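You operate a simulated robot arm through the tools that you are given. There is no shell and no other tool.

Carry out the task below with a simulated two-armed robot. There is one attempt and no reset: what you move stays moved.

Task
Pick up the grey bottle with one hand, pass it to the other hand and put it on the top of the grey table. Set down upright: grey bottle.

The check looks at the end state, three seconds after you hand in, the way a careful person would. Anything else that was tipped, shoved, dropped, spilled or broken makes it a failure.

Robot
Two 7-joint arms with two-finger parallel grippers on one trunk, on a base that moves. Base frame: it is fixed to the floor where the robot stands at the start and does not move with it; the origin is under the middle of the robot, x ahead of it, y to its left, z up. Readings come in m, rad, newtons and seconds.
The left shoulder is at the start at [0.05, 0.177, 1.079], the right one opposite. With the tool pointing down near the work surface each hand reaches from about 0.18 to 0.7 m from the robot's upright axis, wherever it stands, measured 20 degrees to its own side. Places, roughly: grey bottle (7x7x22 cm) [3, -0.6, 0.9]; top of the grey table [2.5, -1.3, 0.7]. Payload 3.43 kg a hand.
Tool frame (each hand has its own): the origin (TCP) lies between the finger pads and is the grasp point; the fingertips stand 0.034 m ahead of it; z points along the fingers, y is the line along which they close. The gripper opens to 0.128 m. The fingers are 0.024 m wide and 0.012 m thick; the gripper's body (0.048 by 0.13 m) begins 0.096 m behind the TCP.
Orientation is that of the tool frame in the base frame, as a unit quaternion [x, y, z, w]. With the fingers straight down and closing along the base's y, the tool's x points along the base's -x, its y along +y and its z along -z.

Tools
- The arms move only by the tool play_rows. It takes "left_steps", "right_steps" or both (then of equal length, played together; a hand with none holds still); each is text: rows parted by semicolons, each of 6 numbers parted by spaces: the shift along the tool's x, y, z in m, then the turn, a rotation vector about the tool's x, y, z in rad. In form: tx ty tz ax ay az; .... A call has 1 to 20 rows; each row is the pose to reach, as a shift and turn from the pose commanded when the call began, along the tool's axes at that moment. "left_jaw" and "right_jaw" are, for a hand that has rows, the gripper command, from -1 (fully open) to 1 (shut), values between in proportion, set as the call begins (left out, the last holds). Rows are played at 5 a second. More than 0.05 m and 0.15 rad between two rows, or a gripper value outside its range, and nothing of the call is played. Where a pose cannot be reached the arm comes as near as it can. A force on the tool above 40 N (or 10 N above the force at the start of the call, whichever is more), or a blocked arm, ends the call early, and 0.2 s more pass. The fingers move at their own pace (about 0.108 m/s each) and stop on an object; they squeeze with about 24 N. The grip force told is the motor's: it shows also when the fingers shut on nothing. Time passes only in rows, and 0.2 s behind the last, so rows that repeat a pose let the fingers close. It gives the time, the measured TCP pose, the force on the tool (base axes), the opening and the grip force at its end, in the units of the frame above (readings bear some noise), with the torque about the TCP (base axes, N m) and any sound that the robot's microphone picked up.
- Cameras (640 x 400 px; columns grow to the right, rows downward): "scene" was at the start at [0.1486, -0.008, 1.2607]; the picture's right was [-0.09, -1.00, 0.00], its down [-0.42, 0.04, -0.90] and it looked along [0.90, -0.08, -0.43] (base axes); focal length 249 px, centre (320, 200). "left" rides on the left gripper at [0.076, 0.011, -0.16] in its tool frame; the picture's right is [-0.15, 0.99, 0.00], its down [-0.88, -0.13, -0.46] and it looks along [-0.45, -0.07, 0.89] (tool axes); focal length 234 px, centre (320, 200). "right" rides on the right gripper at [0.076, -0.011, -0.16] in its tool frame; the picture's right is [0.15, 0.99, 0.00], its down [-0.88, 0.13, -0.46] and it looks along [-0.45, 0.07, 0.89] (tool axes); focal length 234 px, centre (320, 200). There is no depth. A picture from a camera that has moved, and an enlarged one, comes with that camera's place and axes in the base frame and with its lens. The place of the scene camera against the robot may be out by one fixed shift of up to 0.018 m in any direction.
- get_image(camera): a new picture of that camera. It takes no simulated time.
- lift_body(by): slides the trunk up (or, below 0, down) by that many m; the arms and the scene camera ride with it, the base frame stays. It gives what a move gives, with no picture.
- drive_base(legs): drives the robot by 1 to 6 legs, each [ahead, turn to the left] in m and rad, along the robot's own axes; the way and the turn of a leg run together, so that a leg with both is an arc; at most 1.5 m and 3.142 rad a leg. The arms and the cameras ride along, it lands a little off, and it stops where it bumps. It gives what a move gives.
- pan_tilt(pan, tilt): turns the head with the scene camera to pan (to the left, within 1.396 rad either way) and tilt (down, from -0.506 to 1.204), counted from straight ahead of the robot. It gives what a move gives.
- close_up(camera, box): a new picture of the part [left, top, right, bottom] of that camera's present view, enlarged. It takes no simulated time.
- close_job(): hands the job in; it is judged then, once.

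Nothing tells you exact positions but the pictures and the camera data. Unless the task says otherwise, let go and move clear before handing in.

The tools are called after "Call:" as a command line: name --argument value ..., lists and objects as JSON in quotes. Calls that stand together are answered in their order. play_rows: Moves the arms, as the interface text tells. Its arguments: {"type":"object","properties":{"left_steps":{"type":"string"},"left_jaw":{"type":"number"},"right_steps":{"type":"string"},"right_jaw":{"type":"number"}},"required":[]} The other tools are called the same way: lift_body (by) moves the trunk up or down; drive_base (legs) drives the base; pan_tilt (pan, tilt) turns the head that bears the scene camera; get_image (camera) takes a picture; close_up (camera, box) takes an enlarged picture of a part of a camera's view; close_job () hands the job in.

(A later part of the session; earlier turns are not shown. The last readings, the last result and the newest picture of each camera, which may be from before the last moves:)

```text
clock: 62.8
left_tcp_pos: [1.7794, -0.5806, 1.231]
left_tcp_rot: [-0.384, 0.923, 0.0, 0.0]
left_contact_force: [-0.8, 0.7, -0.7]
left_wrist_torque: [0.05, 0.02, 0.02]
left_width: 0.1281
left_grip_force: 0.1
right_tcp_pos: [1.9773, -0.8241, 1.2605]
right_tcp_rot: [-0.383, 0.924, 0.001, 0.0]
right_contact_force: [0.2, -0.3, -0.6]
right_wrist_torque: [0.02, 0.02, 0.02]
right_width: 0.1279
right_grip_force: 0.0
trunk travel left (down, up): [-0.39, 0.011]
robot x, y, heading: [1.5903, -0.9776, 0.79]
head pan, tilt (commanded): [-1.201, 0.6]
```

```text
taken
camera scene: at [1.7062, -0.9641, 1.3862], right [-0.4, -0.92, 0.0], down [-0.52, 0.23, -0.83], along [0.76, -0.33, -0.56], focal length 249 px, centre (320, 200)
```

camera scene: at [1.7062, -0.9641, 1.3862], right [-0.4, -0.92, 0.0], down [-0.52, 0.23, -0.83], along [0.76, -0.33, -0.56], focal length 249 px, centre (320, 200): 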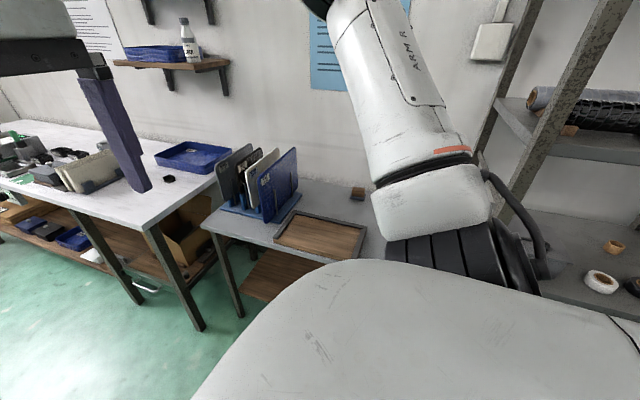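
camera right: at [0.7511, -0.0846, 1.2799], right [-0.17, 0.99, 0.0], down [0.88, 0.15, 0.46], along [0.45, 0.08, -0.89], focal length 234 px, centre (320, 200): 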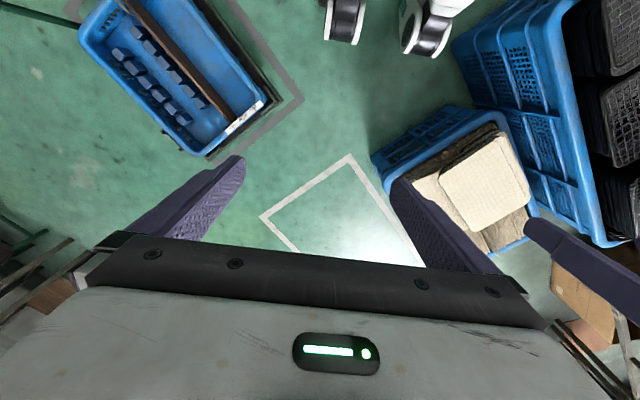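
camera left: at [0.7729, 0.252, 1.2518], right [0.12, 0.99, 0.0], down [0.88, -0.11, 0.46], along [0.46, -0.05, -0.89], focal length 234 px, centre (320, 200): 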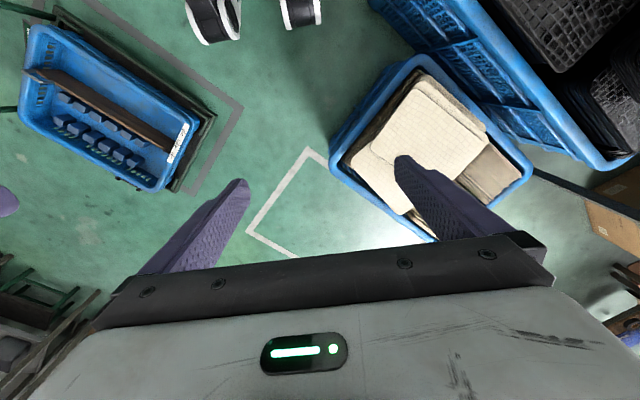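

I'm now at (1.59, -0.98) in front of the grey table; bottle and bench edge re-estimated: bottle near (2.99, -0.57), bench front edge about 0.22 m in front of it. I'll drive on to be in front of the bottle, slightly to its right, and turn to face it.

Call:
drive_base --legs '[[1.05, 0], [0, -1.571]]'

Call:
pan_tilt --pan 0.0 --tilt 0.6

Call:
get_image --camera "scene"

Call:
get_image --camera "left"

Call:
get_image --camera "right"

```text
clock: 72.0
left_tcp_pos: [2.7226, -0.4145, 1.2322]
left_tcp_rot: [0.379, 0.925, -0.001, 0.001]
left_contact_force: [0.2, 0.1, 0.1]
left_wrist_torque: [0.01, -0.01, -0.03]
left_width: 0.1279
left_grip_force: 0.0
right_tcp_pos: [2.4819, -0.6156, 1.2602]
right_tcp_rot: [0.379, 0.925, 0.001, 0.001]
right_contact_force: [1.0, -0.1, -0.5]
right_wrist_torque: [-0.03, -0.01, 0.03]
right_width: 0.128
right_grip_force: 0.0
trunk travel left (down, up): [-0.39, 0.011]
robot x, y, heading: [2.326, -0.2298, -0.772]
head pan, tilt (commanded): [-1.201, 0.6]
```

```text
clock: 73.4
left_tcp_pos: [2.7234, -0.4162, 1.2318]
left_tcp_rot: [0.379, 0.925, -0.001, 0.001]
left_contact_force: [-1.1, -0.1, 0.0]
left_wrist_torque: [0.02, 0.0, -0.01]
left_width: 0.1277
left_grip_force: 0.0
right_tcp_pos: [2.4816, -0.6156, 1.2601]
right_tcp_rot: [0.38, 0.925, 0.001, 0.001]
right_contact_force: [-1.1, 0.4, -0.2]
right_wrist_torque: [-0.03, 0.03, -0.01]
right_width: 0.1282
right_grip_force: 0.0
trunk travel left (down, up): [-0.39, 0.011]
robot x, y, heading: [2.3219, -0.2274, -0.772]
head pan, tilt (commanded): [0.0, 0.6]
```

```text
taken
camera scene: at [2.4243, -0.3381, 1.3862], right [-0.7, -0.71, 0.0], down [-0.4, 0.4, -0.83], along [0.59, -0.58, -0.56], focal length 249 px, centre (320, 200)
```

scene: 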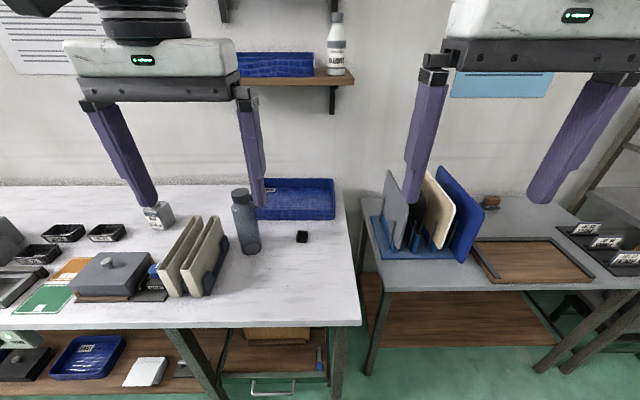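

```text
taken
camera left: at [2.6769, -0.3531, 1.3916], right [0.8, 0.6, 0.0], down [0.54, -0.71, 0.46], along [0.28, -0.37, -0.89], focal length 234 px, centre (320, 200)
```

left: 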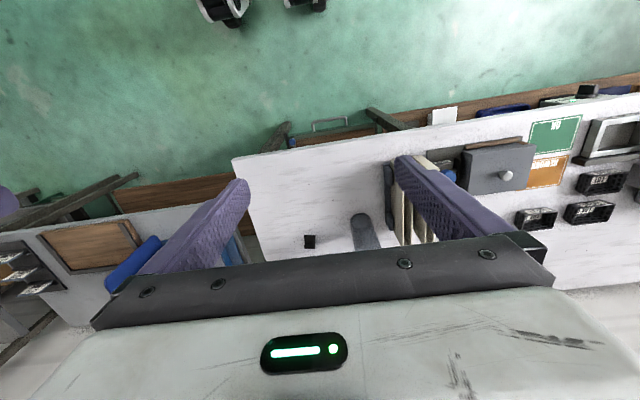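

```text
taken
camera right: at [2.4204, -0.5709, 1.4197], right [0.59, 0.81, 0.0], down [0.72, -0.53, 0.46], along [0.37, -0.27, -0.89], focal length 234 px, centre (320, 200)
```

right: 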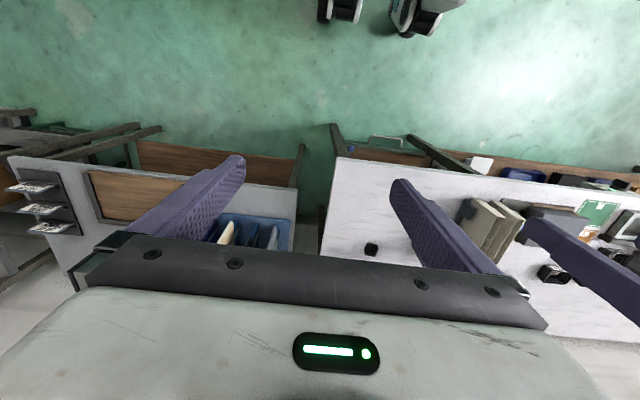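

The bottle is about 0.74 m ahead and 0.22 m left of me, with a divider rack close on its left. I'll take close-ups for exact positions before moving in.

Call:
close_up --camera "scene" --box '[140, 160, 380, 310]'

Call:
close_up --camera "left" --box '[230, 130, 470, 280]'

Call:
close_up --camera "scene" --box '[350, 150, 640, 331]'

```text
2.67 times, centred on (260, 235) of scene
camera zoom: at [2.4243, -0.3381, 1.3862], right [-0.7, -0.71, 0.0], down [-0.4, 0.4, -0.83], along [0.59, -0.58, -0.56], focal length 663 px, centre (480, 107)
```

zoom: 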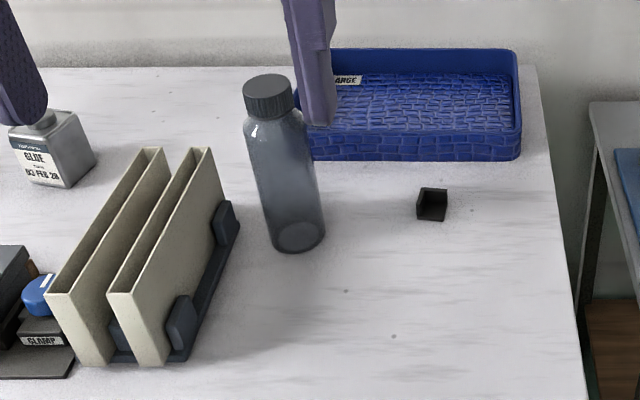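

```text
2.67 times, centred on (350, 205) of left
camera zoom: at [2.6769, -0.3531, 1.3916], right [0.8, 0.6, 0.0], down [0.54, -0.71, 0.46], along [0.28, -0.37, -0.89], focal length 624 px, centre (240, 187)
```

zoom: 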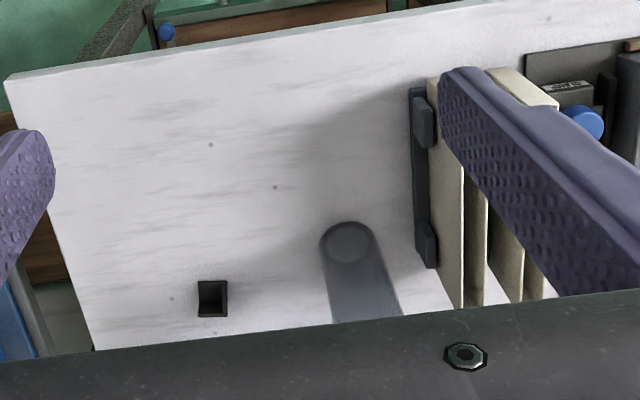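

```text
2.21 times, centred on (495, 240) of scene
camera zoom: at [2.4243, -0.3381, 1.3862], right [-0.7, -0.71, 0.0], down [-0.4, 0.4, -0.83], along [0.59, -0.58, -0.56], focal length 549 px, centre (-66, 111)
```

zoom: 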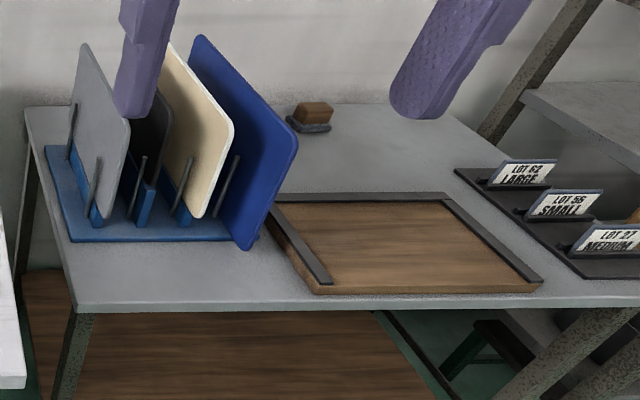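

The bottle base is at about (3.003, -0.588), bench top z≈0.79, bottle top ≈1.015; the rack rail is 8 cm to its left, so I'll close the fingers fore-aft. I move in 0.11 m and turn the left hand a quarter turn.

Call:
drive_base --legs '[[0.11, 0]]'

Call:
play_rows --left_steps "0 0 0 0 0 0.143; 0 0 0 0 0 0.286; 0 0 0 0 0 0.429; 0 0 0 0 0 0.572; 0 0 0 0 0 0.715; 0 0 0 0 0 0.858; 0 0 0 0 0 1.0; 0 0 0 0 0 1.143; 0 0 0 0 0 1.286; 0 0 0 0 0 1.43; 0 0 0 0 0 1.571; 0 0 0 0 0 1.571" --left_jaw -1

Call:
get_image --camera "left"

Call:
get_image --camera "scene"

```text
clock: 74.6
left_tcp_pos: [2.801, -0.4912, 1.2305]
left_tcp_rot: [0.378, 0.926, 0.0, 0.001]
left_contact_force: [0.8, 0.5, 0.7]
left_wrist_torque: [0.04, -0.01, -0.01]
left_width: 0.128
left_grip_force: 0.1
right_tcp_pos: [2.5609, -0.6921, 1.2609]
right_tcp_rot: [0.379, 0.925, 0.0, 0.001]
right_contact_force: [-0.6, -0.5, 0.1]
right_wrist_torque: [0.0, 0.05, -0.05]
right_width: 0.1282
right_grip_force: 0.0
trunk travel left (down, up): [-0.39, 0.011]
robot x, y, heading: [2.3992, -0.3034, -0.777]
head pan, tilt (commanded): [0.0, 0.6]
```

```text
clock: 77.2
left_tcp_pos: [2.6863, -0.452, 1.1987]
left_tcp_rot: [0.922, 0.387, 0.0, 0.002]
left_contact_force: [0.0, 0.2, 0.0]
left_wrist_torque: [0.0, 0.02, -0.01]
left_width: 0.1276
left_grip_force: 0.0
left hand out of reach, approached as far as the arm can: row 8, 9, 10, 11, 12
right_tcp_pos: [2.5584, -0.6919, 1.2605]
right_tcp_rot: [0.379, 0.926, 0.0, 0.001]
right_contact_force: [0.5, 0.0, -0.5]
right_wrist_torque: [0.0, 0.01, 0.0]
right_width: 0.128
right_grip_force: 0.0
trunk travel left (down, up): [-0.39, 0.011]
robot x, y, heading: [2.4035, -0.3059, -0.771]
head pan, tilt (commanded): [0.0, 0.6]
```

```text
taken
camera left: at [2.7476, -0.4057, 1.3583], right [0.6, -0.8, 0.0], down [-0.71, -0.54, 0.46], along [-0.36, -0.28, -0.89], focal length 234 px, centre (320, 200)
```

left: 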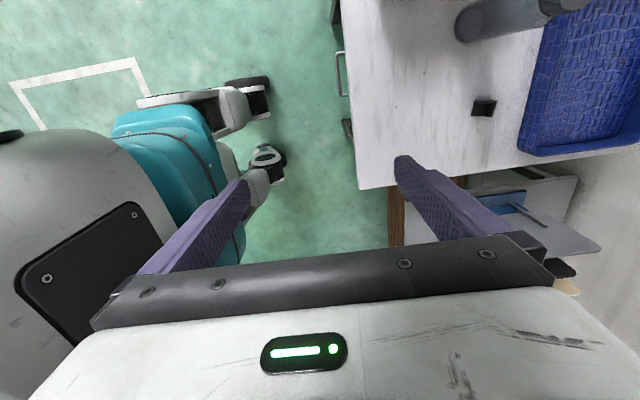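

```text
taken
camera scene: at [2.5023, -0.4138, 1.3862], right [-0.7, -0.72, 0.0], down [-0.4, 0.39, -0.82], along [0.59, -0.58, -0.57], focal length 249 px, centre (320, 200)
```

scene: 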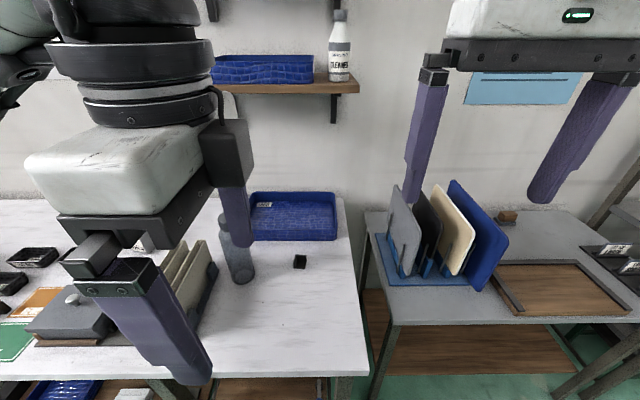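

The quarter turn limits this arm's reach, so I'll use about a 45° turn instead, which still clears the rack. I lower the trunk to its starting height and bring the left hand above the bottle.

Call:
lift_body --by -0.14

Call:
play_rows --left_steps "0 0 -0.03 0 0 -0.128; 0.0156 0.0402 -0.05 0 0 -0.256; 0.0312 0.0804 -0.061 0 0 -0.384; 0.0468 0.1206 -0.061 0 0 -0.512; 0.0624 0.1608 -0.061 0 0 -0.64; 0.078 0.201 -0.061 0 0 -0.77; 0.0936 0.2412 -0.061 0 0 -0.77; 0.1092 0.2814 -0.061 0 0 -0.77; 0.1249 0.3215 -0.061 0 0 -0.77; 0.1249 0.3215 -0.061 0 0 -0.77" --left_jaw -0.8

Call:
get_image --camera "left"

Call:
get_image --camera "scene"

```text
clock: 78.9
left_tcp_pos: [2.6873, -0.4528, 1.0592]
left_tcp_rot: [0.922, 0.388, 0.0, 0.002]
left_contact_force: [-0.4, -0.3, -0.3]
left_wrist_torque: [-0.04, 0.01, 0.0]
left_width: 0.1279
left_grip_force: 0.0
right_tcp_pos: [2.5579, -0.6914, 1.121]
right_tcp_rot: [0.378, 0.926, 0.0, 0.002]
right_contact_force: [0.1, 0.9, 0.0]
right_wrist_torque: [0.0, 0.01, -0.01]
right_width: 0.1281
right_grip_force: 0.0
trunk travel left (down, up): [-0.25, 0.151]
robot x, y, heading: [2.405, -0.302, -0.77]
head pan, tilt (commanded): [0.0, 0.6]
```

```text
clock: 81.1
left_tcp_pos: [2.8614, -0.5342, 1.0881]
left_tcp_rot: [0.709, 0.706, 0.0, 0.002]
left_contact_force: [0.2, 0.1, -0.1]
left_wrist_torque: [-0.03, -0.02, -0.02]
left_width: 0.1152
left_grip_force: 0.1
left hand out of reach, approached as far as the arm can: row 3, 4, 5, 6, 7, 8, 9, 10
right_tcp_pos: [2.5598, -0.6917, 1.1195]
right_tcp_rot: [0.379, 0.926, 0.001, 0.001]
right_contact_force: [-0.4, 0.3, 0.3]
right_wrist_torque: [0.04, -0.06, 0.0]
right_width: 0.1281
right_grip_force: 0.0
trunk travel left (down, up): [-0.25, 0.151]
robot x, y, heading: [2.4015, -0.3015, -0.772]
head pan, tilt (commanded): [0.0, 0.6]
```

```text
taken
camera left: at [2.8732, -0.4577, 1.2467], right [0.99, -0.15, 0.0], down [-0.13, -0.88, 0.46], along [-0.07, -0.45, -0.89], focal length 234 px, centre (320, 200)
```

left: 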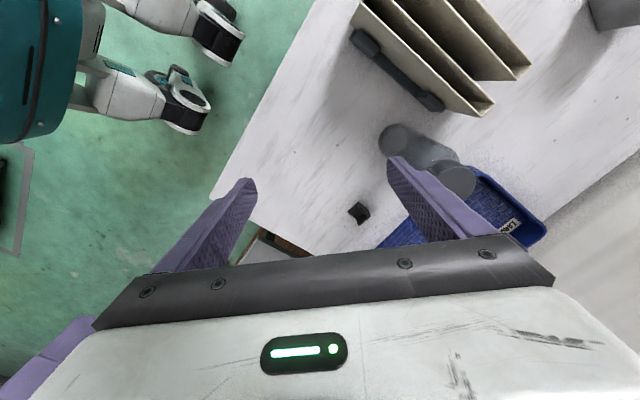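

```text
taken
camera scene: at [2.502, -0.4139, 1.2462], right [-0.7, -0.72, 0.0], down [-0.4, 0.39, -0.83], along [0.59, -0.58, -0.56], focal length 249 px, centre (320, 200)
```

scene: 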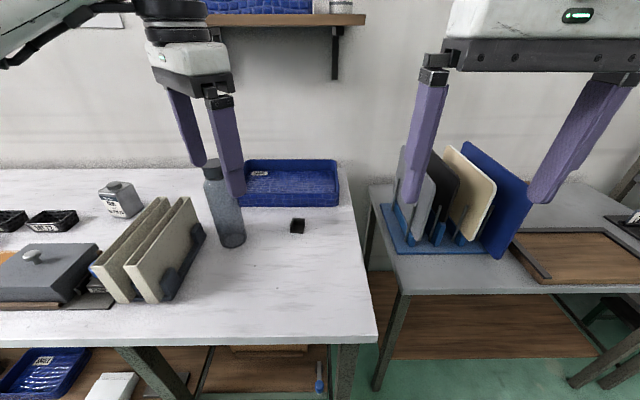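

At this height straight-down reach falls short of the bottle. I'll use a forward-tilted grasp (fingers pointing down and ahead, closing left-right) that brings the wrist closer; first I undo the 45° yaw.

Call:
play_rows --left_steps "0 0 -0.02 0 0 -0.133; 0 0 -0.02 0 0 -0.267; 0 0 -0.02 0 0 -0.4; 0 0 -0.02 0 0 -0.533; 0 0 -0.02 0 0 -0.667; 0 0 -0.02 0 0 -0.8; 0 0 -0.02 0 0 -0.8"

```text
clock: 82.7
left_tcp_pos: [2.8626, -0.5318, 1.1066]
left_tcp_rot: [0.376, 0.927, -0.001, 0.002]
left_contact_force: [0.7, -0.5, -0.1]
left_wrist_torque: [-0.02, 0.01, 0.03]
left_width: 0.1153
left_grip_force: 0.2
right_tcp_pos: [2.5603, -0.691, 1.1202]
right_tcp_rot: [0.378, 0.926, 0.0, 0.001]
right_contact_force: [0.6, 0.2, 0.8]
right_wrist_torque: [0.01, -0.01, 0.01]
right_width: 0.1282
right_grip_force: 0.3
trunk travel left (down, up): [-0.25, 0.151]
robot x, y, heading: [2.4014, -0.3014, -0.777]
head pan, tilt (commanded): [0.0, 0.6]
```

Yaw is back to straight. Next I tilt the fingers forward by 0.5 rad in place.

Call:
play_rows --left_steps "0 0 0 0 -0.125 0; 0 0 0 0 -0.25 0; 0 0 0 0 -0.375 0; 0 0 0 0 -0.5 0; 0 0 0 0 -0.5 0"

Call:
get_image --camera "left"

Call:
get_image --camera "scene"

Call:
get_image --camera "right"

```text
clock: 83.9
left_tcp_pos: [2.8629, -0.5317, 1.1079]
left_tcp_rot: [0.366, 0.897, -0.095, 0.231]
left_contact_force: [0.4, -0.6, 0.4]
left_wrist_torque: [0.02, -0.01, -0.04]
left_width: 0.1152
left_grip_force: 0.1
right_tcp_pos: [2.5593, -0.6912, 1.1206]
right_tcp_rot: [0.378, 0.926, 0.0, 0.002]
right_contact_force: [-0.4, 0.1, 0.6]
right_wrist_torque: [0.03, 0.02, -0.02]
right_width: 0.1279
right_grip_force: 0.1
trunk travel left (down, up): [-0.25, 0.151]
robot x, y, heading: [2.4036, -0.3044, -0.771]
head pan, tilt (commanded): [0.0, 0.6]
```

```text
taken
camera left: at [2.7683, -0.423, 1.2099], right [0.78, 0.62, 0.07], down [0.3, -0.48, 0.82], along [0.54, -0.63, -0.56], focal length 234 px, centre (320, 200)
```

left: 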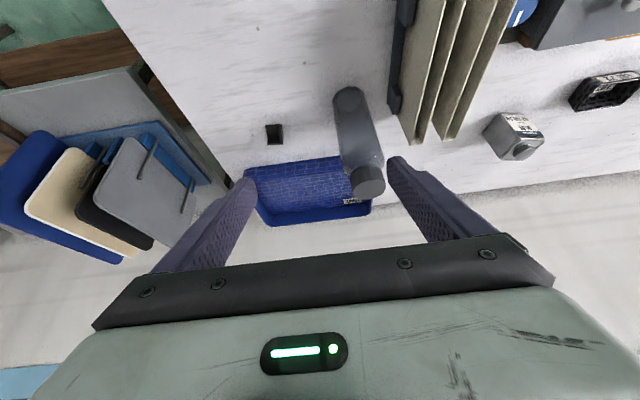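

```text
taken
camera scene: at [2.502, -0.414, 1.2462], right [-0.7, -0.72, 0.0], down [-0.4, 0.39, -0.83], along [0.59, -0.58, -0.56], focal length 249 px, centre (320, 200)
```

scene: 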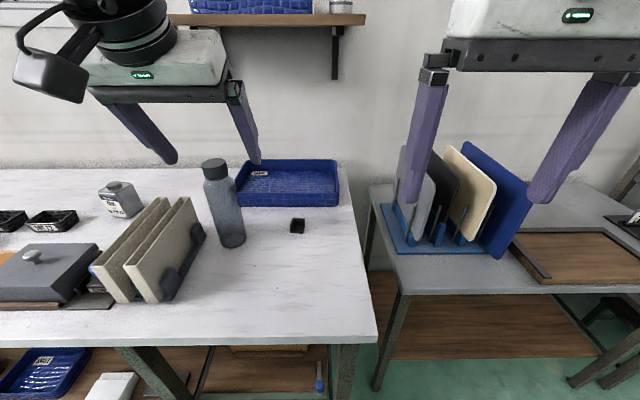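

```text
taken
camera right: at [2.498, -0.6468, 1.2797], right [0.59, 0.81, 0.0], down [0.72, -0.53, 0.46], along [0.37, -0.27, -0.89], focal length 234 px, centre (320, 200)
```

right: 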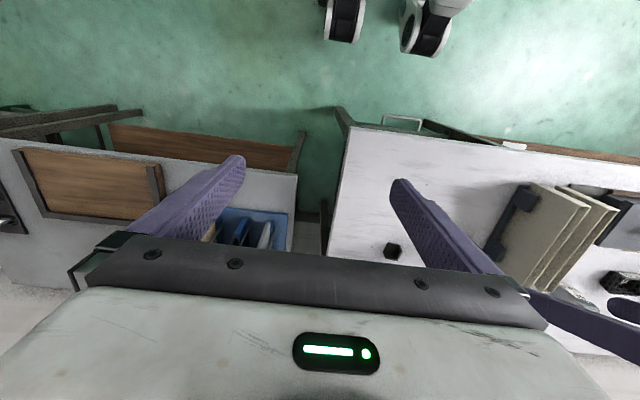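

The tilt works and I can see the bottle between the fingers from the left hand. A close-up will give me an accurate fix.

Call:
close_up --camera "left" --box '[240, 70, 440, 195]'

Call:
close_up --camera "scene" --box '[100, 130, 340, 280]'

```text
3.20 times, centred on (340, 132) of left
camera zoom: at [2.7683, -0.423, 1.2099], right [0.78, 0.62, 0.07], down [0.3, -0.48, 0.82], along [0.54, -0.63, -0.56], focal length 749 px, centre (256, 416)
```

zoom: 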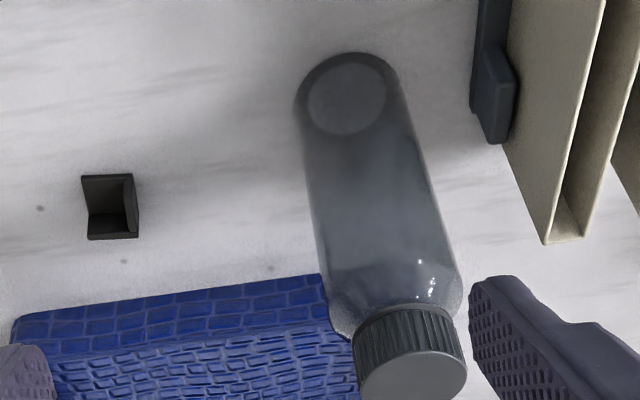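

```text
2.67 times, centred on (220, 205) of scene
camera zoom: at [2.502, -0.414, 1.2462], right [-0.7, -0.72, 0.0], down [-0.4, 0.39, -0.83], along [0.59, -0.58, -0.56], focal length 663 px, centre (587, 187)
```

zoom: 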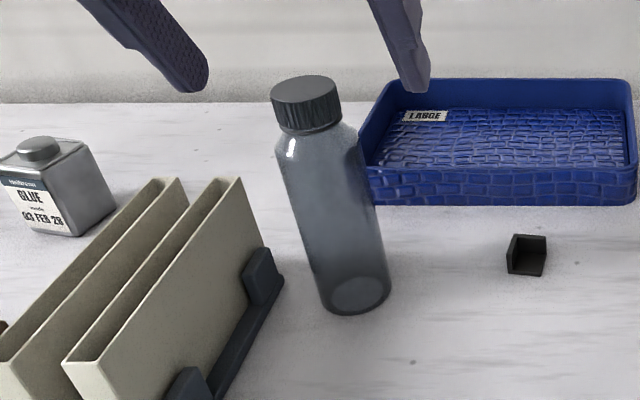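

Bottle axis fixed at (3.002, -0.586), from z 0.788 to 1.008. I move the left hand to a pre-grasp 12 cm back along the finger axis, with the jaw narrowed to about 9.5 cm.

Call:
play_rows --left_steps "0 0.03 0 0 0 0; 0 0.0588 0 0 0 0; -0.0317 0.0588 0.03 0 0 0; -0.0317 0.0588 0.07 0 0 0; -0.0317 0.0588 0.1067 0 0 0; -0.0317 0.0588 0.1067 0 0 0" --left_jaw -0.48

Call:
get_image --camera "left"

Call:
get_image --camera "scene"

```text
clock: 85.3
left_tcp_pos: [2.9596, -0.5451, 1.0279]
left_tcp_rot: [0.367, 0.896, -0.095, 0.23]
left_contact_force: [0.1, 0.6, 0.3]
left_wrist_torque: [0.0, 0.01, 0.01]
left_width: 0.0948
left_grip_force: 0.0
right_tcp_pos: [2.5593, -0.6921, 1.1213]
right_tcp_rot: [0.378, 0.926, 0.0, 0.002]
right_contact_force: [-0.3, -0.6, -0.3]
right_wrist_torque: [0.02, -0.02, -0.05]
right_width: 0.1281
right_grip_force: 0.2
trunk travel left (down, up): [-0.25, 0.151]
robot x, y, heading: [2.4019, -0.3063, -0.774]
head pan, tilt (commanded): [0.0, 0.6]
```

```text
taken
camera left: at [2.8656, -0.4362, 1.1322], right [0.78, 0.62, 0.07], down [0.3, -0.48, 0.82], along [0.54, -0.63, -0.56], focal length 234 px, centre (320, 200)
```

left: 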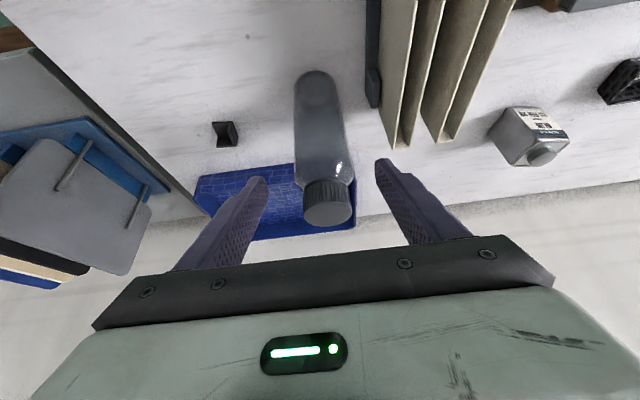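

```text
taken
camera scene: at [2.5019, -0.4138, 1.2463], right [-0.7, -0.72, 0.0], down [-0.4, 0.39, -0.83], along [0.59, -0.58, -0.56], focal length 249 px, centre (320, 200)
```

scene: 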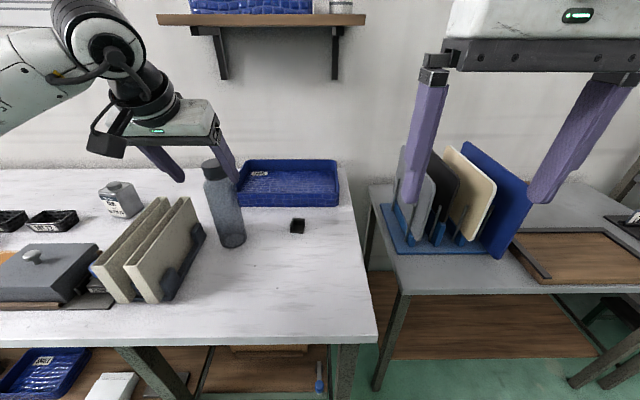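

The bottle is centred between the fingers. I advance 12 cm along the finger axis to the grasp.

Call:
play_rows --left_steps "0 0.001 0.03 0 0 0; 0 0.002 0.06 0 0 0; 0 0.002 0.09 0 0 0; -0.002 0.002 0.12 0 0 0; -0.002 0.002 0.12 0 0 0"

Call:
get_image --camera "left"

Call:
close_up --camera "scene" --box '[60, 70, 360, 270]'

```text
clock: 86.5
left_tcp_pos: [3.0017, -0.5862, 0.9229]
left_tcp_rot: [0.366, 0.897, -0.094, 0.23]
left_contact_force: [0.4, -0.8, -0.1]
left_wrist_torque: [0.05, 0.0, -0.02]
left_width: 0.0944
left_grip_force: 0.1
right_tcp_pos: [2.5591, -0.6916, 1.1196]
right_tcp_rot: [0.378, 0.926, 0.0, 0.001]
right_contact_force: [-0.3, -0.1, -0.9]
right_wrist_torque: [0.0, -0.01, -0.03]
right_width: 0.1278
right_grip_force: 0.0
trunk travel left (down, up): [-0.25, 0.151]
robot x, y, heading: [2.4029, -0.3027, -0.773]
head pan, tilt (commanded): [0.0, 0.6]
```

```text
taken
camera left: at [2.9085, -0.4761, 1.026], right [0.78, 0.62, 0.07], down [0.3, -0.48, 0.82], along [0.54, -0.63, -0.56], focal length 234 px, centre (320, 200)
```

left: 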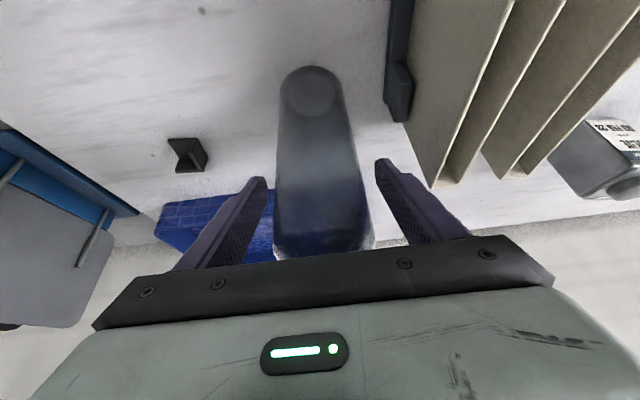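

```text
2.00 times, centred on (210, 170) of scene
camera zoom: at [2.5019, -0.4139, 1.2463], right [-0.7, -0.72, 0.0], down [-0.4, 0.39, -0.83], along [0.59, -0.58, -0.56], focal length 497 px, centre (540, 260)
```

zoom: 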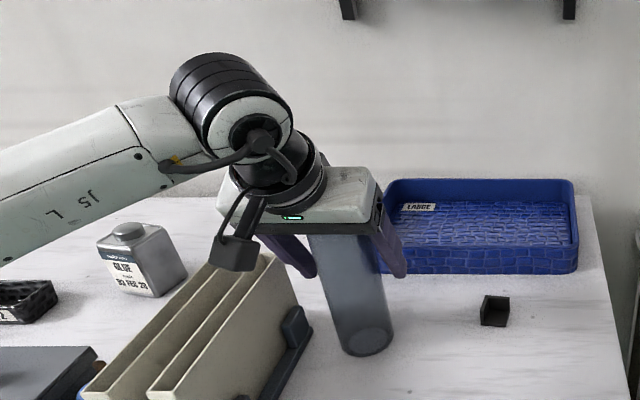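

The bottle stands centred between the pads without contact. Closing the left gripper now.

Call:
play_rows --left_steps "0 0 0 0 0 0; 0 0 0 0 0 0; 0 0 0 0 0 0; 0 0 0 0 0 0; 0 0 0 0 0 0" --left_jaw 1

Call:
get_image --camera "left"

```text
clock: 87.7
left_tcp_pos: [3.0023, -0.5849, 0.9225]
left_tcp_rot: [0.367, 0.897, -0.094, 0.23]
left_contact_force: [-0.3, 0.8, -0.8]
left_wrist_torque: [-0.05, 0.0, 0.03]
left_width: 0.0643
left_grip_force: 23.5
right_tcp_pos: [2.5601, -0.6915, 1.1201]
right_tcp_rot: [0.378, 0.926, 0.0, 0.001]
right_contact_force: [0.2, 0.2, -0.3]
right_wrist_torque: [0.01, -0.05, -0.02]
right_width: 0.128
right_grip_force: 0.1
trunk travel left (down, up): [-0.25, 0.151]
robot x, y, heading: [2.4025, -0.3043, -0.77]
head pan, tilt (commanded): [0.0, 0.6]
```

```text
taken
camera left: at [2.9084, -0.476, 1.0262], right [0.78, 0.62, 0.07], down [0.3, -0.48, 0.82], along [0.54, -0.62, -0.56], focal length 234 px, centre (320, 200)
```

left: 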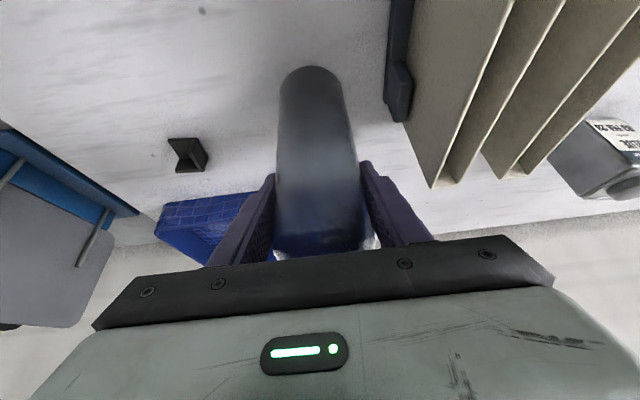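

The grip holds at 64 mm with 23.5 N. I'll lift the bottle straight up using the trunk.

Call:
lift_body --by 0.03

Call:
lift_body --by 0.11

Call:
get_image --camera "left"

Call:
get_image --camera "scene"

```text
clock: 88.4
left_tcp_pos: [3.0031, -0.5854, 0.9539]
left_tcp_rot: [0.366, 0.897, -0.095, 0.23]
left_contact_force: [-0.1, 0.6, -0.9]
left_wrist_torque: [0.0, 0.04, 0.01]
left_width: 0.0643
left_grip_force: 24.4
right_tcp_pos: [2.5594, -0.6924, 1.1509]
right_tcp_rot: [0.379, 0.925, 0.0, 0.001]
right_contact_force: [0.8, -0.6, -0.8]
right_wrist_torque: [0.0, 0.02, 0.03]
right_width: 0.1281
right_grip_force: 0.1
trunk travel left (down, up): [-0.28, 0.121]
robot x, y, heading: [2.4003, -0.3037, -0.772]
head pan, tilt (commanded): [0.0, 0.6]
```

```text
clock: 89.9
left_tcp_pos: [3.0021, -0.5839, 1.0631]
left_tcp_rot: [0.366, 0.897, -0.095, 0.23]
left_contact_force: [-0.2, 0.2, -1.0]
left_wrist_torque: [-0.05, 0.03, -0.01]
left_width: 0.0645
left_grip_force: 23.8
right_tcp_pos: [2.5601, -0.6908, 1.261]
right_tcp_rot: [0.38, 0.925, 0.0, 0.001]
right_contact_force: [0.2, 0.5, -0.3]
right_wrist_torque: [-0.02, -0.01, 0.02]
right_width: 0.1281
right_grip_force: 0.0
trunk travel left (down, up): [-0.39, 0.011]
robot x, y, heading: [2.401, -0.3031, -0.775]
head pan, tilt (commanded): [0.0, 0.6]
```

```text
taken
camera left: at [2.9086, -0.4761, 1.1661], right [0.78, 0.62, 0.07], down [0.3, -0.48, 0.82], along [0.54, -0.62, -0.56], focal length 234 px, centre (320, 200)
```

left: 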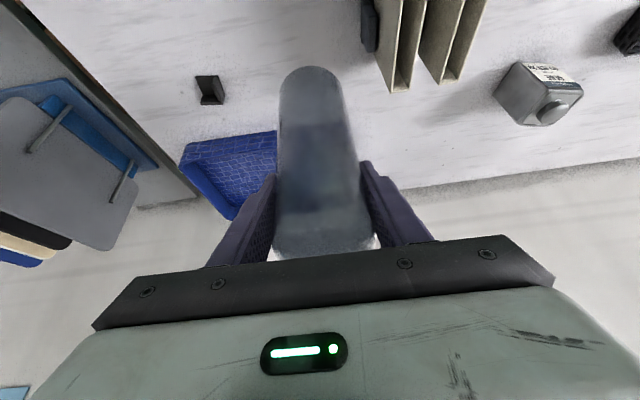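

```text
taken
camera scene: at [2.5022, -0.4141, 1.3861], right [-0.7, -0.72, 0.0], down [-0.4, 0.39, -0.82], along [0.59, -0.58, -0.57], focal length 249 px, centre (320, 200)
```

scene: 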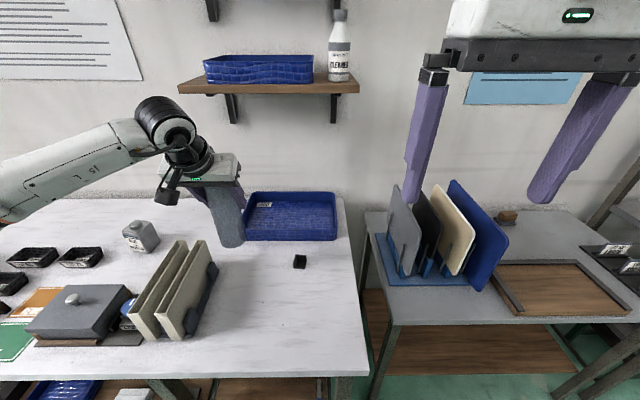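

The bottle is lifted cleanly and nothing else moved. I back away from the bench to do the handover in free space.

Call:
drive_base --legs '[[-0.4, 0]]'

Call:
play_rows --right_steps "0 0 0 0 0 0.14; 0 0 0 0 0 0.28; 0 0 0 0 0 0.42; 0 0 0 0 0 0.56; 0 0 0 0 0 0.7; 0 0 0 0 0 0.84; 0 0 0 0 0 0.98; 0 0 0 0 0 1.12; 0 0 0 0 0 1.26; 0 0 0 0 0 1.4; 0 0 0 0 0 1.54; 0 0 0 0 0 1.571" --right_jaw -1

Call:
get_image --camera "scene"

```text
clock: 92.3
left_tcp_pos: [2.7161, -0.3077, 1.0636]
left_tcp_rot: [0.367, 0.896, -0.096, 0.231]
left_contact_force: [0.1, 0.2, 0.1]
left_wrist_torque: [0.0, -0.03, -0.01]
left_width: 0.0643
left_grip_force: 24.2
right_tcp_pos: [2.2737, -0.4117, 1.2598]
right_tcp_rot: [0.38, 0.925, 0.001, 0.001]
right_contact_force: [-0.6, 0.7, -0.2]
right_wrist_torque: [-0.02, -0.02, -0.04]
right_width: 0.1281
right_grip_force: 0.1
trunk travel left (down, up): [-0.39, 0.011]
robot x, y, heading: [2.1154, -0.0219, -0.775]
head pan, tilt (commanded): [0.0, 0.6]
```

```text
clock: 95.0
left_tcp_pos: [2.7157, -0.3075, 1.0637]
left_tcp_rot: [0.368, 0.896, -0.095, 0.23]
left_contact_force: [0.2, -0.7, -0.4]
left_wrist_torque: [-0.01, 0.01, 0.0]
left_width: 0.0643
left_grip_force: 24.2
right_tcp_pos: [2.2727, -0.4128, 1.2619]
right_tcp_rot: [0.923, 0.384, 0.001, 0.0]
right_contact_force: [0.5, -0.4, 0.2]
right_wrist_torque: [-0.02, -0.04, -0.05]
right_width: 0.1279
right_grip_force: 0.1
trunk travel left (down, up): [-0.39, 0.011]
robot x, y, heading: [2.1184, -0.0277, -0.778]
head pan, tilt (commanded): [0.0, 0.6]
```

```text
taken
camera scene: at [2.2166, -0.1348, 1.3862], right [-0.7, -0.71, 0.0], down [-0.4, 0.4, -0.83], along [0.59, -0.58, -0.56], focal length 249 px, centre (320, 200)
```

scene: 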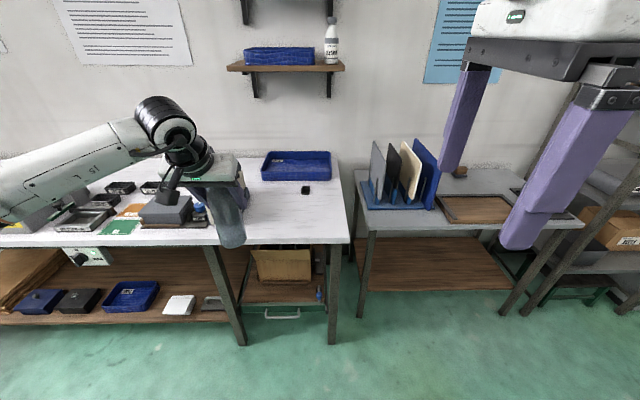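

The right hand's quarter turn worked. Now I tip the right hand so its fingers point left and slightly down, with its camera on top.

Call:
play_rows --right_steps "0 0 0 0 0.134 0; 0 0 0 0 0.268 0; 0 0 0 0 0.402 0; 0 0 0 0 0.536 0; 0 0 0 0 0.67 0; 0 0 0 0 0.804 0; 0 0 0 0 0.938 0; 0 0 0 0 1.07 0; 0 0 0 0 1.07 0"

Call:
get_image --camera "scene"

Call:
get_image --camera "right"

```text
clock: 97.0
left_tcp_pos: [2.7172, -0.3067, 1.0628]
left_tcp_rot: [0.368, 0.896, -0.095, 0.229]
left_contact_force: [-0.1, 0.6, 0.2]
left_wrist_torque: [0.01, 0.02, 0.01]
left_width: 0.0642
left_grip_force: 24.0
right_tcp_pos: [2.2734, -0.4119, 1.2605]
right_tcp_rot: [0.793, 0.331, 0.472, -0.196]
right_contact_force: [-0.1, -0.2, -0.3]
right_wrist_torque: [0.04, -0.03, -0.04]
right_width: 0.1283
right_grip_force: 0.1
trunk travel left (down, up): [-0.39, 0.011]
robot x, y, heading: [2.1186, -0.0225, -0.777]
head pan, tilt (commanded): [0.0, 0.6]
```

```text
taken
camera scene: at [2.2168, -0.1347, 1.3862], right [-0.7, -0.71, 0.0], down [-0.4, 0.4, -0.82], along [0.59, -0.58, -0.57], focal length 249 px, centre (320, 200)
```

scene: 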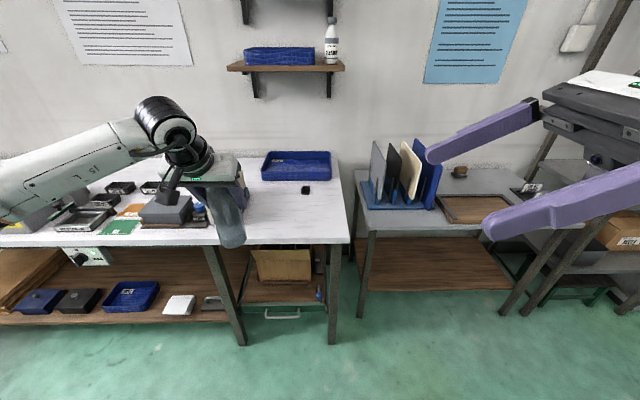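

```text
taken
camera right: at [2.193, -0.4785, 1.4033], right [0.75, -0.65, 0.13], down [-0.48, -0.68, -0.56], along [0.45, 0.35, -0.82], focal length 234 px, centre (320, 200)
```

right: 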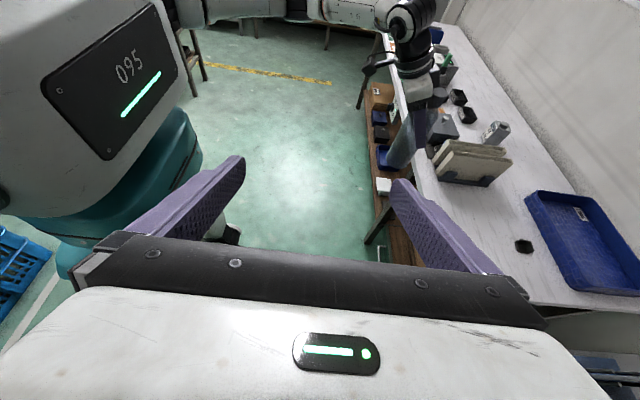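

The right hand's pose is reachable. I flatten its approach a little more (for clearance from the left hand) and bring it to a waiting spot right of the handover point, then bring the bottle in with the left.

Call:
play_rows --right_steps "-0.0277 0.0193 0.0278 0 0.042 0; -0.0555 0.0387 0.0555 0 0.084 0; -0.0832 0.058 0.0833 0 0.125 0; -0.1109 0.0773 0.1111 0 0.167 0; -0.1387 0.0967 0.1388 0 0.208 0; -0.1664 0.116 0.1666 0 0.25 0; -0.1664 0.116 0.1666 0 0.25 0"

Call:
play_rows --left_steps "0.0186 -0.0228 -0.0103 0 0 0; 0.0371 -0.0457 -0.0205 0 0 0; 0.0557 -0.0685 -0.0308 0 0 0; 0.0742 -0.0913 -0.041 0 0 0; 0.0928 -0.1142 -0.0513 0 0 0; 0.1113 -0.137 -0.0615 0 0 0; 0.1113 -0.137 -0.0615 0 0 0"

Call:
get_image --camera "scene"

Call:
get_image --camera "right"

Call:
get_image --camera "left"

```text
clock: 98.5
left_tcp_pos: [2.7172, -0.3077, 1.0637]
left_tcp_rot: [0.367, 0.896, -0.095, 0.23]
left_contact_force: [-0.2, -0.4, -0.9]
left_wrist_torque: [0.02, 0.02, 0.03]
left_width: 0.0642
left_grip_force: 23.8
right_tcp_pos: [2.4032, -0.4458, 1.0331]
right_tcp_rot: [0.728, 0.304, 0.567, -0.236]
right_contact_force: [0.9, 0.3, -0.5]
right_wrist_torque: [0.03, 0.0, 0.02]
right_width: 0.1279
right_grip_force: 0.2
trunk travel left (down, up): [-0.39, 0.011]
robot x, y, heading: [2.118, -0.0227, -0.783]
head pan, tilt (commanded): [0.0, 0.6]
```

```text
clock: 100.2
left_tcp_pos: [2.5265, -0.3148, 1.0638]
left_tcp_rot: [0.368, 0.896, -0.096, 0.23]
left_contact_force: [-0.3, 0.6, -0.8]
left_wrist_torque: [0.01, 0.03, 0.02]
left_width: 0.0644
left_grip_force: 24.0
right_tcp_pos: [2.4035, -0.4464, 1.0343]
right_tcp_rot: [0.729, 0.303, 0.567, -0.235]
right_contact_force: [0.0, -0.8, -0.1]
right_wrist_torque: [-0.01, -0.01, 0.0]
right_width: 0.1281
right_grip_force: 0.0
trunk travel left (down, up): [-0.39, 0.011]
robot x, y, heading: [2.1175, -0.0257, -0.775]
head pan, tilt (commanded): [0.0, 0.6]
```

```text
taken
camera scene: at [2.2168, -0.1347, 1.3862], right [-0.7, -0.71, 0.0], down [-0.4, 0.4, -0.82], along [0.59, -0.58, -0.57], focal length 249 px, centre (320, 200)
```

scene: 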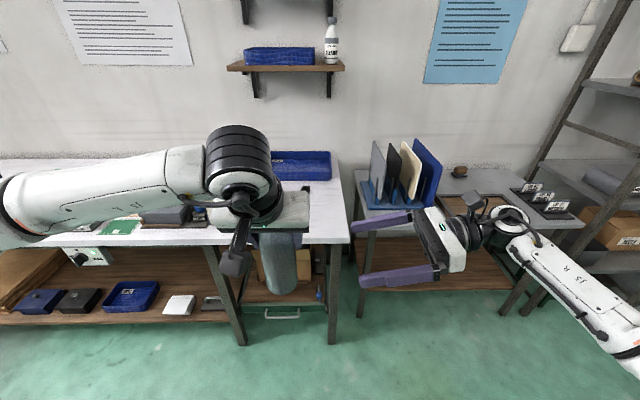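

```text
taken
camera right: at [2.3003, -0.5353, 1.1469], right [0.73, -0.67, 0.14], down [-0.37, -0.56, -0.74], along [0.58, 0.49, -0.66], focal length 234 px, centre (320, 200)
```

right: 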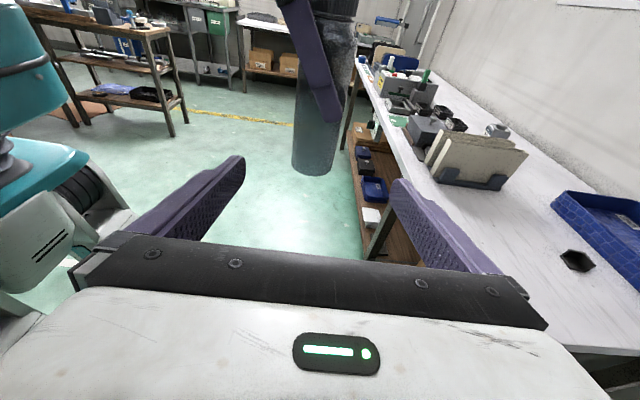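

```text
taken
camera left: at [2.4333, -0.2065, 1.1668], right [0.79, 0.61, 0.07], down [0.3, -0.48, 0.82], along [0.54, -0.63, -0.56], focal length 234 px, centre (320, 200)
```

left: 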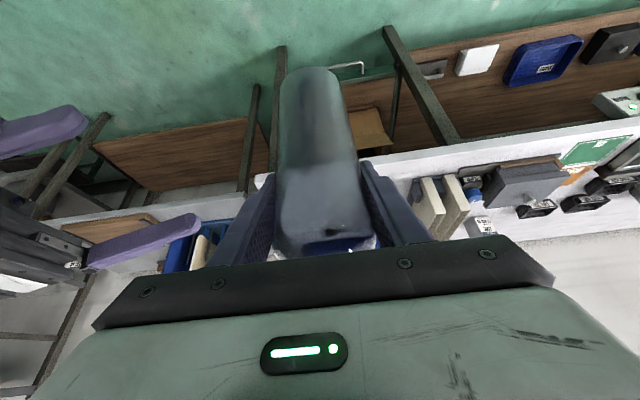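

Both hands are in place; the bottle axis is at about (2.528, -0.316), base z≈0.929. I advance the right hand toward the lower part of the bottle, stopping partway to check.

Call:
play_rows --right_steps "0 -0.002 0.04 0 0 0; 0 -0.004 0.08 0 0 0; 0 -0.004 0.12 0 0 0; 0 -0.004 0.12 0 0 0"

Call:
get_image --camera "right"

Call:
get_image --camera "left"

Call:
get_image --camera "scene"

```text
clock: 101.2
left_tcp_pos: [2.5267, -0.3163, 1.0638]
left_tcp_rot: [0.367, 0.896, -0.095, 0.23]
left_contact_force: [-0.7, 0.6, -1.4]
left_wrist_torque: [-0.01, -0.02, 0.01]
left_width: 0.0641
left_grip_force: 23.8
right_tcp_pos: [2.4831, -0.3623, 1.0064]
right_tcp_rot: [0.728, 0.304, 0.567, -0.236]
right_contact_force: [-0.6, -0.1, -0.5]
right_wrist_torque: [0.0, -0.01, 0.0]
right_width: 0.1281
right_grip_force: 0.0
trunk travel left (down, up): [-0.39, 0.011]
robot x, y, heading: [2.1164, -0.0243, -0.778]
head pan, tilt (commanded): [0.0, 0.6]
```

```text
taken
camera right: at [2.3797, -0.4519, 1.118], right [0.73, -0.67, 0.14], down [-0.37, -0.56, -0.74], along [0.58, 0.49, -0.66], focal length 234 px, centre (320, 200)
```

right: 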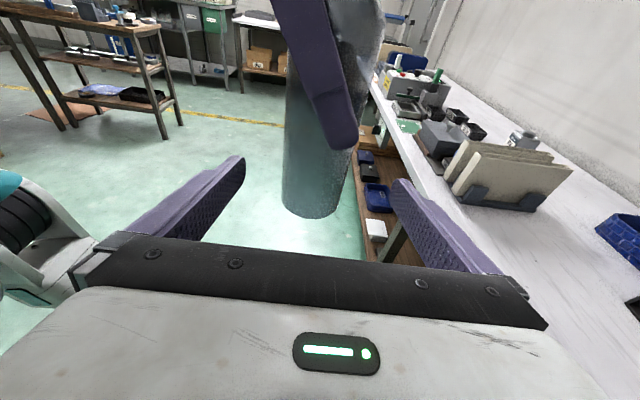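

```text
taken
camera left: at [2.4332, -0.2068, 1.167], right [0.79, 0.61, 0.07], down [0.3, -0.48, 0.82], along [0.54, -0.63, -0.56], focal length 234 px, centre (320, 200)
```

left: 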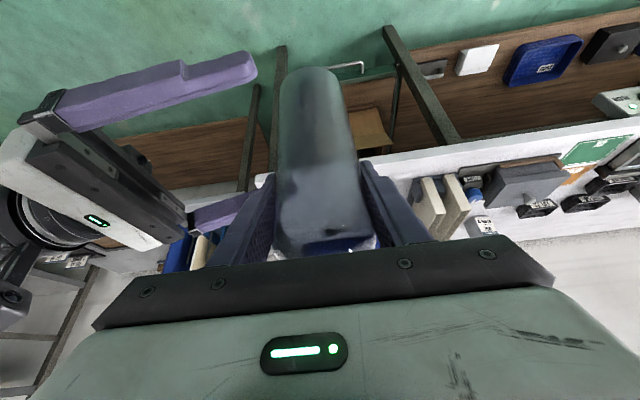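

```text
taken
camera scene: at [2.2163, -0.135, 1.3862], right [-0.7, -0.71, 0.0], down [-0.4, 0.4, -0.83], along [0.59, -0.58, -0.56], focal length 249 px, centre (320, 200)
```

scene: 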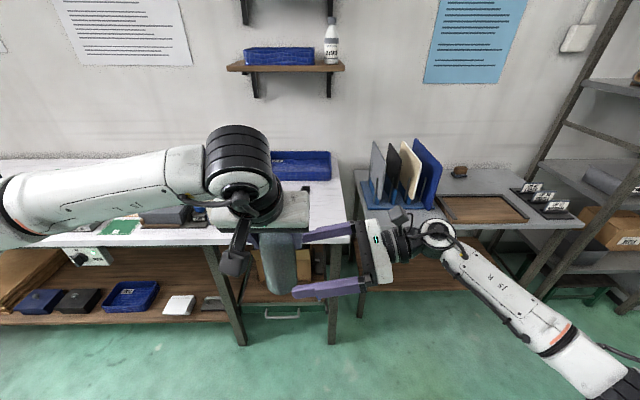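

Alignment looks right: the bottle is centred between the open right fingers, and the left fingertip sits above them. I advance the remaining 6.5 cm.

Call:
play_rows --right_steps "0 0 0.025 0 0 0; 0 0 0.045 0 0 0; 0 0 0.065 0 0 0; 0 0 0.065 0 0 0"

Call:
get_image --camera "right"

Call:
get_image --camera "left"

Call:
close_up --camera "scene" --box '[190, 120, 450, 320]'

```text
clock: 102.2
left_tcp_pos: [2.5279, -0.3165, 1.064]
left_tcp_rot: [0.367, 0.896, -0.095, 0.23]
left_contact_force: [-0.1, -0.4, -0.8]
left_wrist_torque: [0.0, -0.01, 0.05]
left_width: 0.0641
left_grip_force: 23.8
right_tcp_pos: [2.5256, -0.3172, 0.9889]
right_tcp_rot: [0.729, 0.304, 0.567, -0.235]
right_contact_force: [-0.6, -0.3, -0.6]
right_wrist_torque: [-0.01, 0.02, -0.03]
right_width: 0.1279
right_grip_force: 0.0
trunk travel left (down, up): [-0.39, 0.011]
robot x, y, heading: [2.1179, -0.025, -0.778]
head pan, tilt (commanded): [0.0, 0.6]
```

```text
taken
camera right: at [2.4235, -0.4066, 1.1011], right [0.73, -0.67, 0.14], down [-0.37, -0.56, -0.74], along [0.58, 0.49, -0.66], focal length 234 px, centre (320, 200)
```

right: 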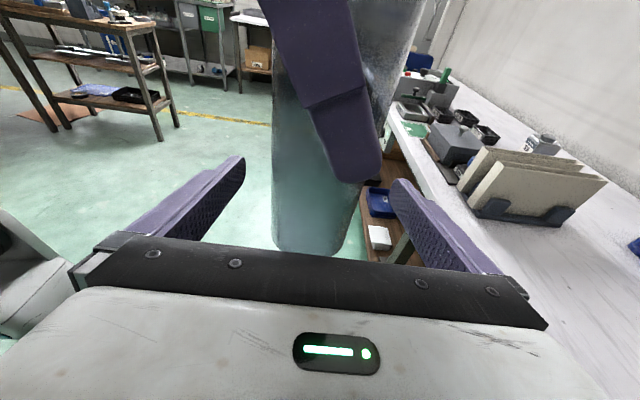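

```text
taken
camera left: at [2.4333, -0.2068, 1.167], right [0.79, 0.61, 0.07], down [0.3, -0.48, 0.82], along [0.54, -0.63, -0.56], focal length 234 px, centre (320, 200)
```

left: 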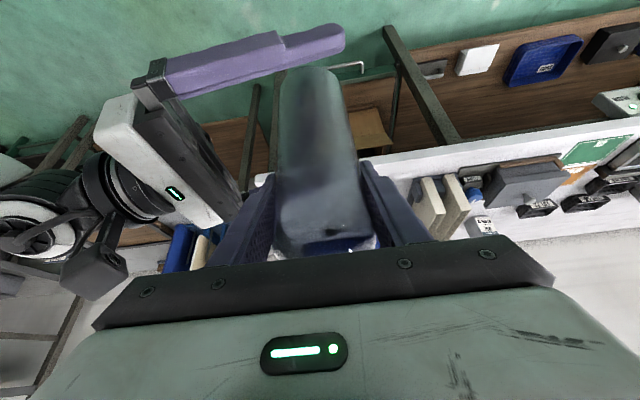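

```text
2.00 times, centred on (320, 220) of scene
camera zoom: at [2.2164, -0.1349, 1.3862], right [-0.7, -0.71, 0.0], down [-0.4, 0.4, -0.83], along [0.59, -0.58, -0.56], focal length 497 px, centre (320, 160)
```

zoom: 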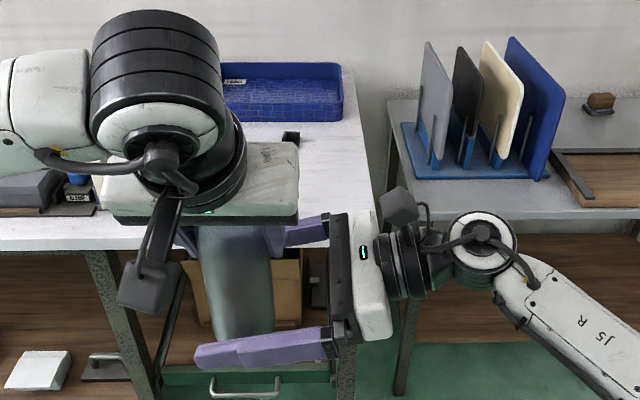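

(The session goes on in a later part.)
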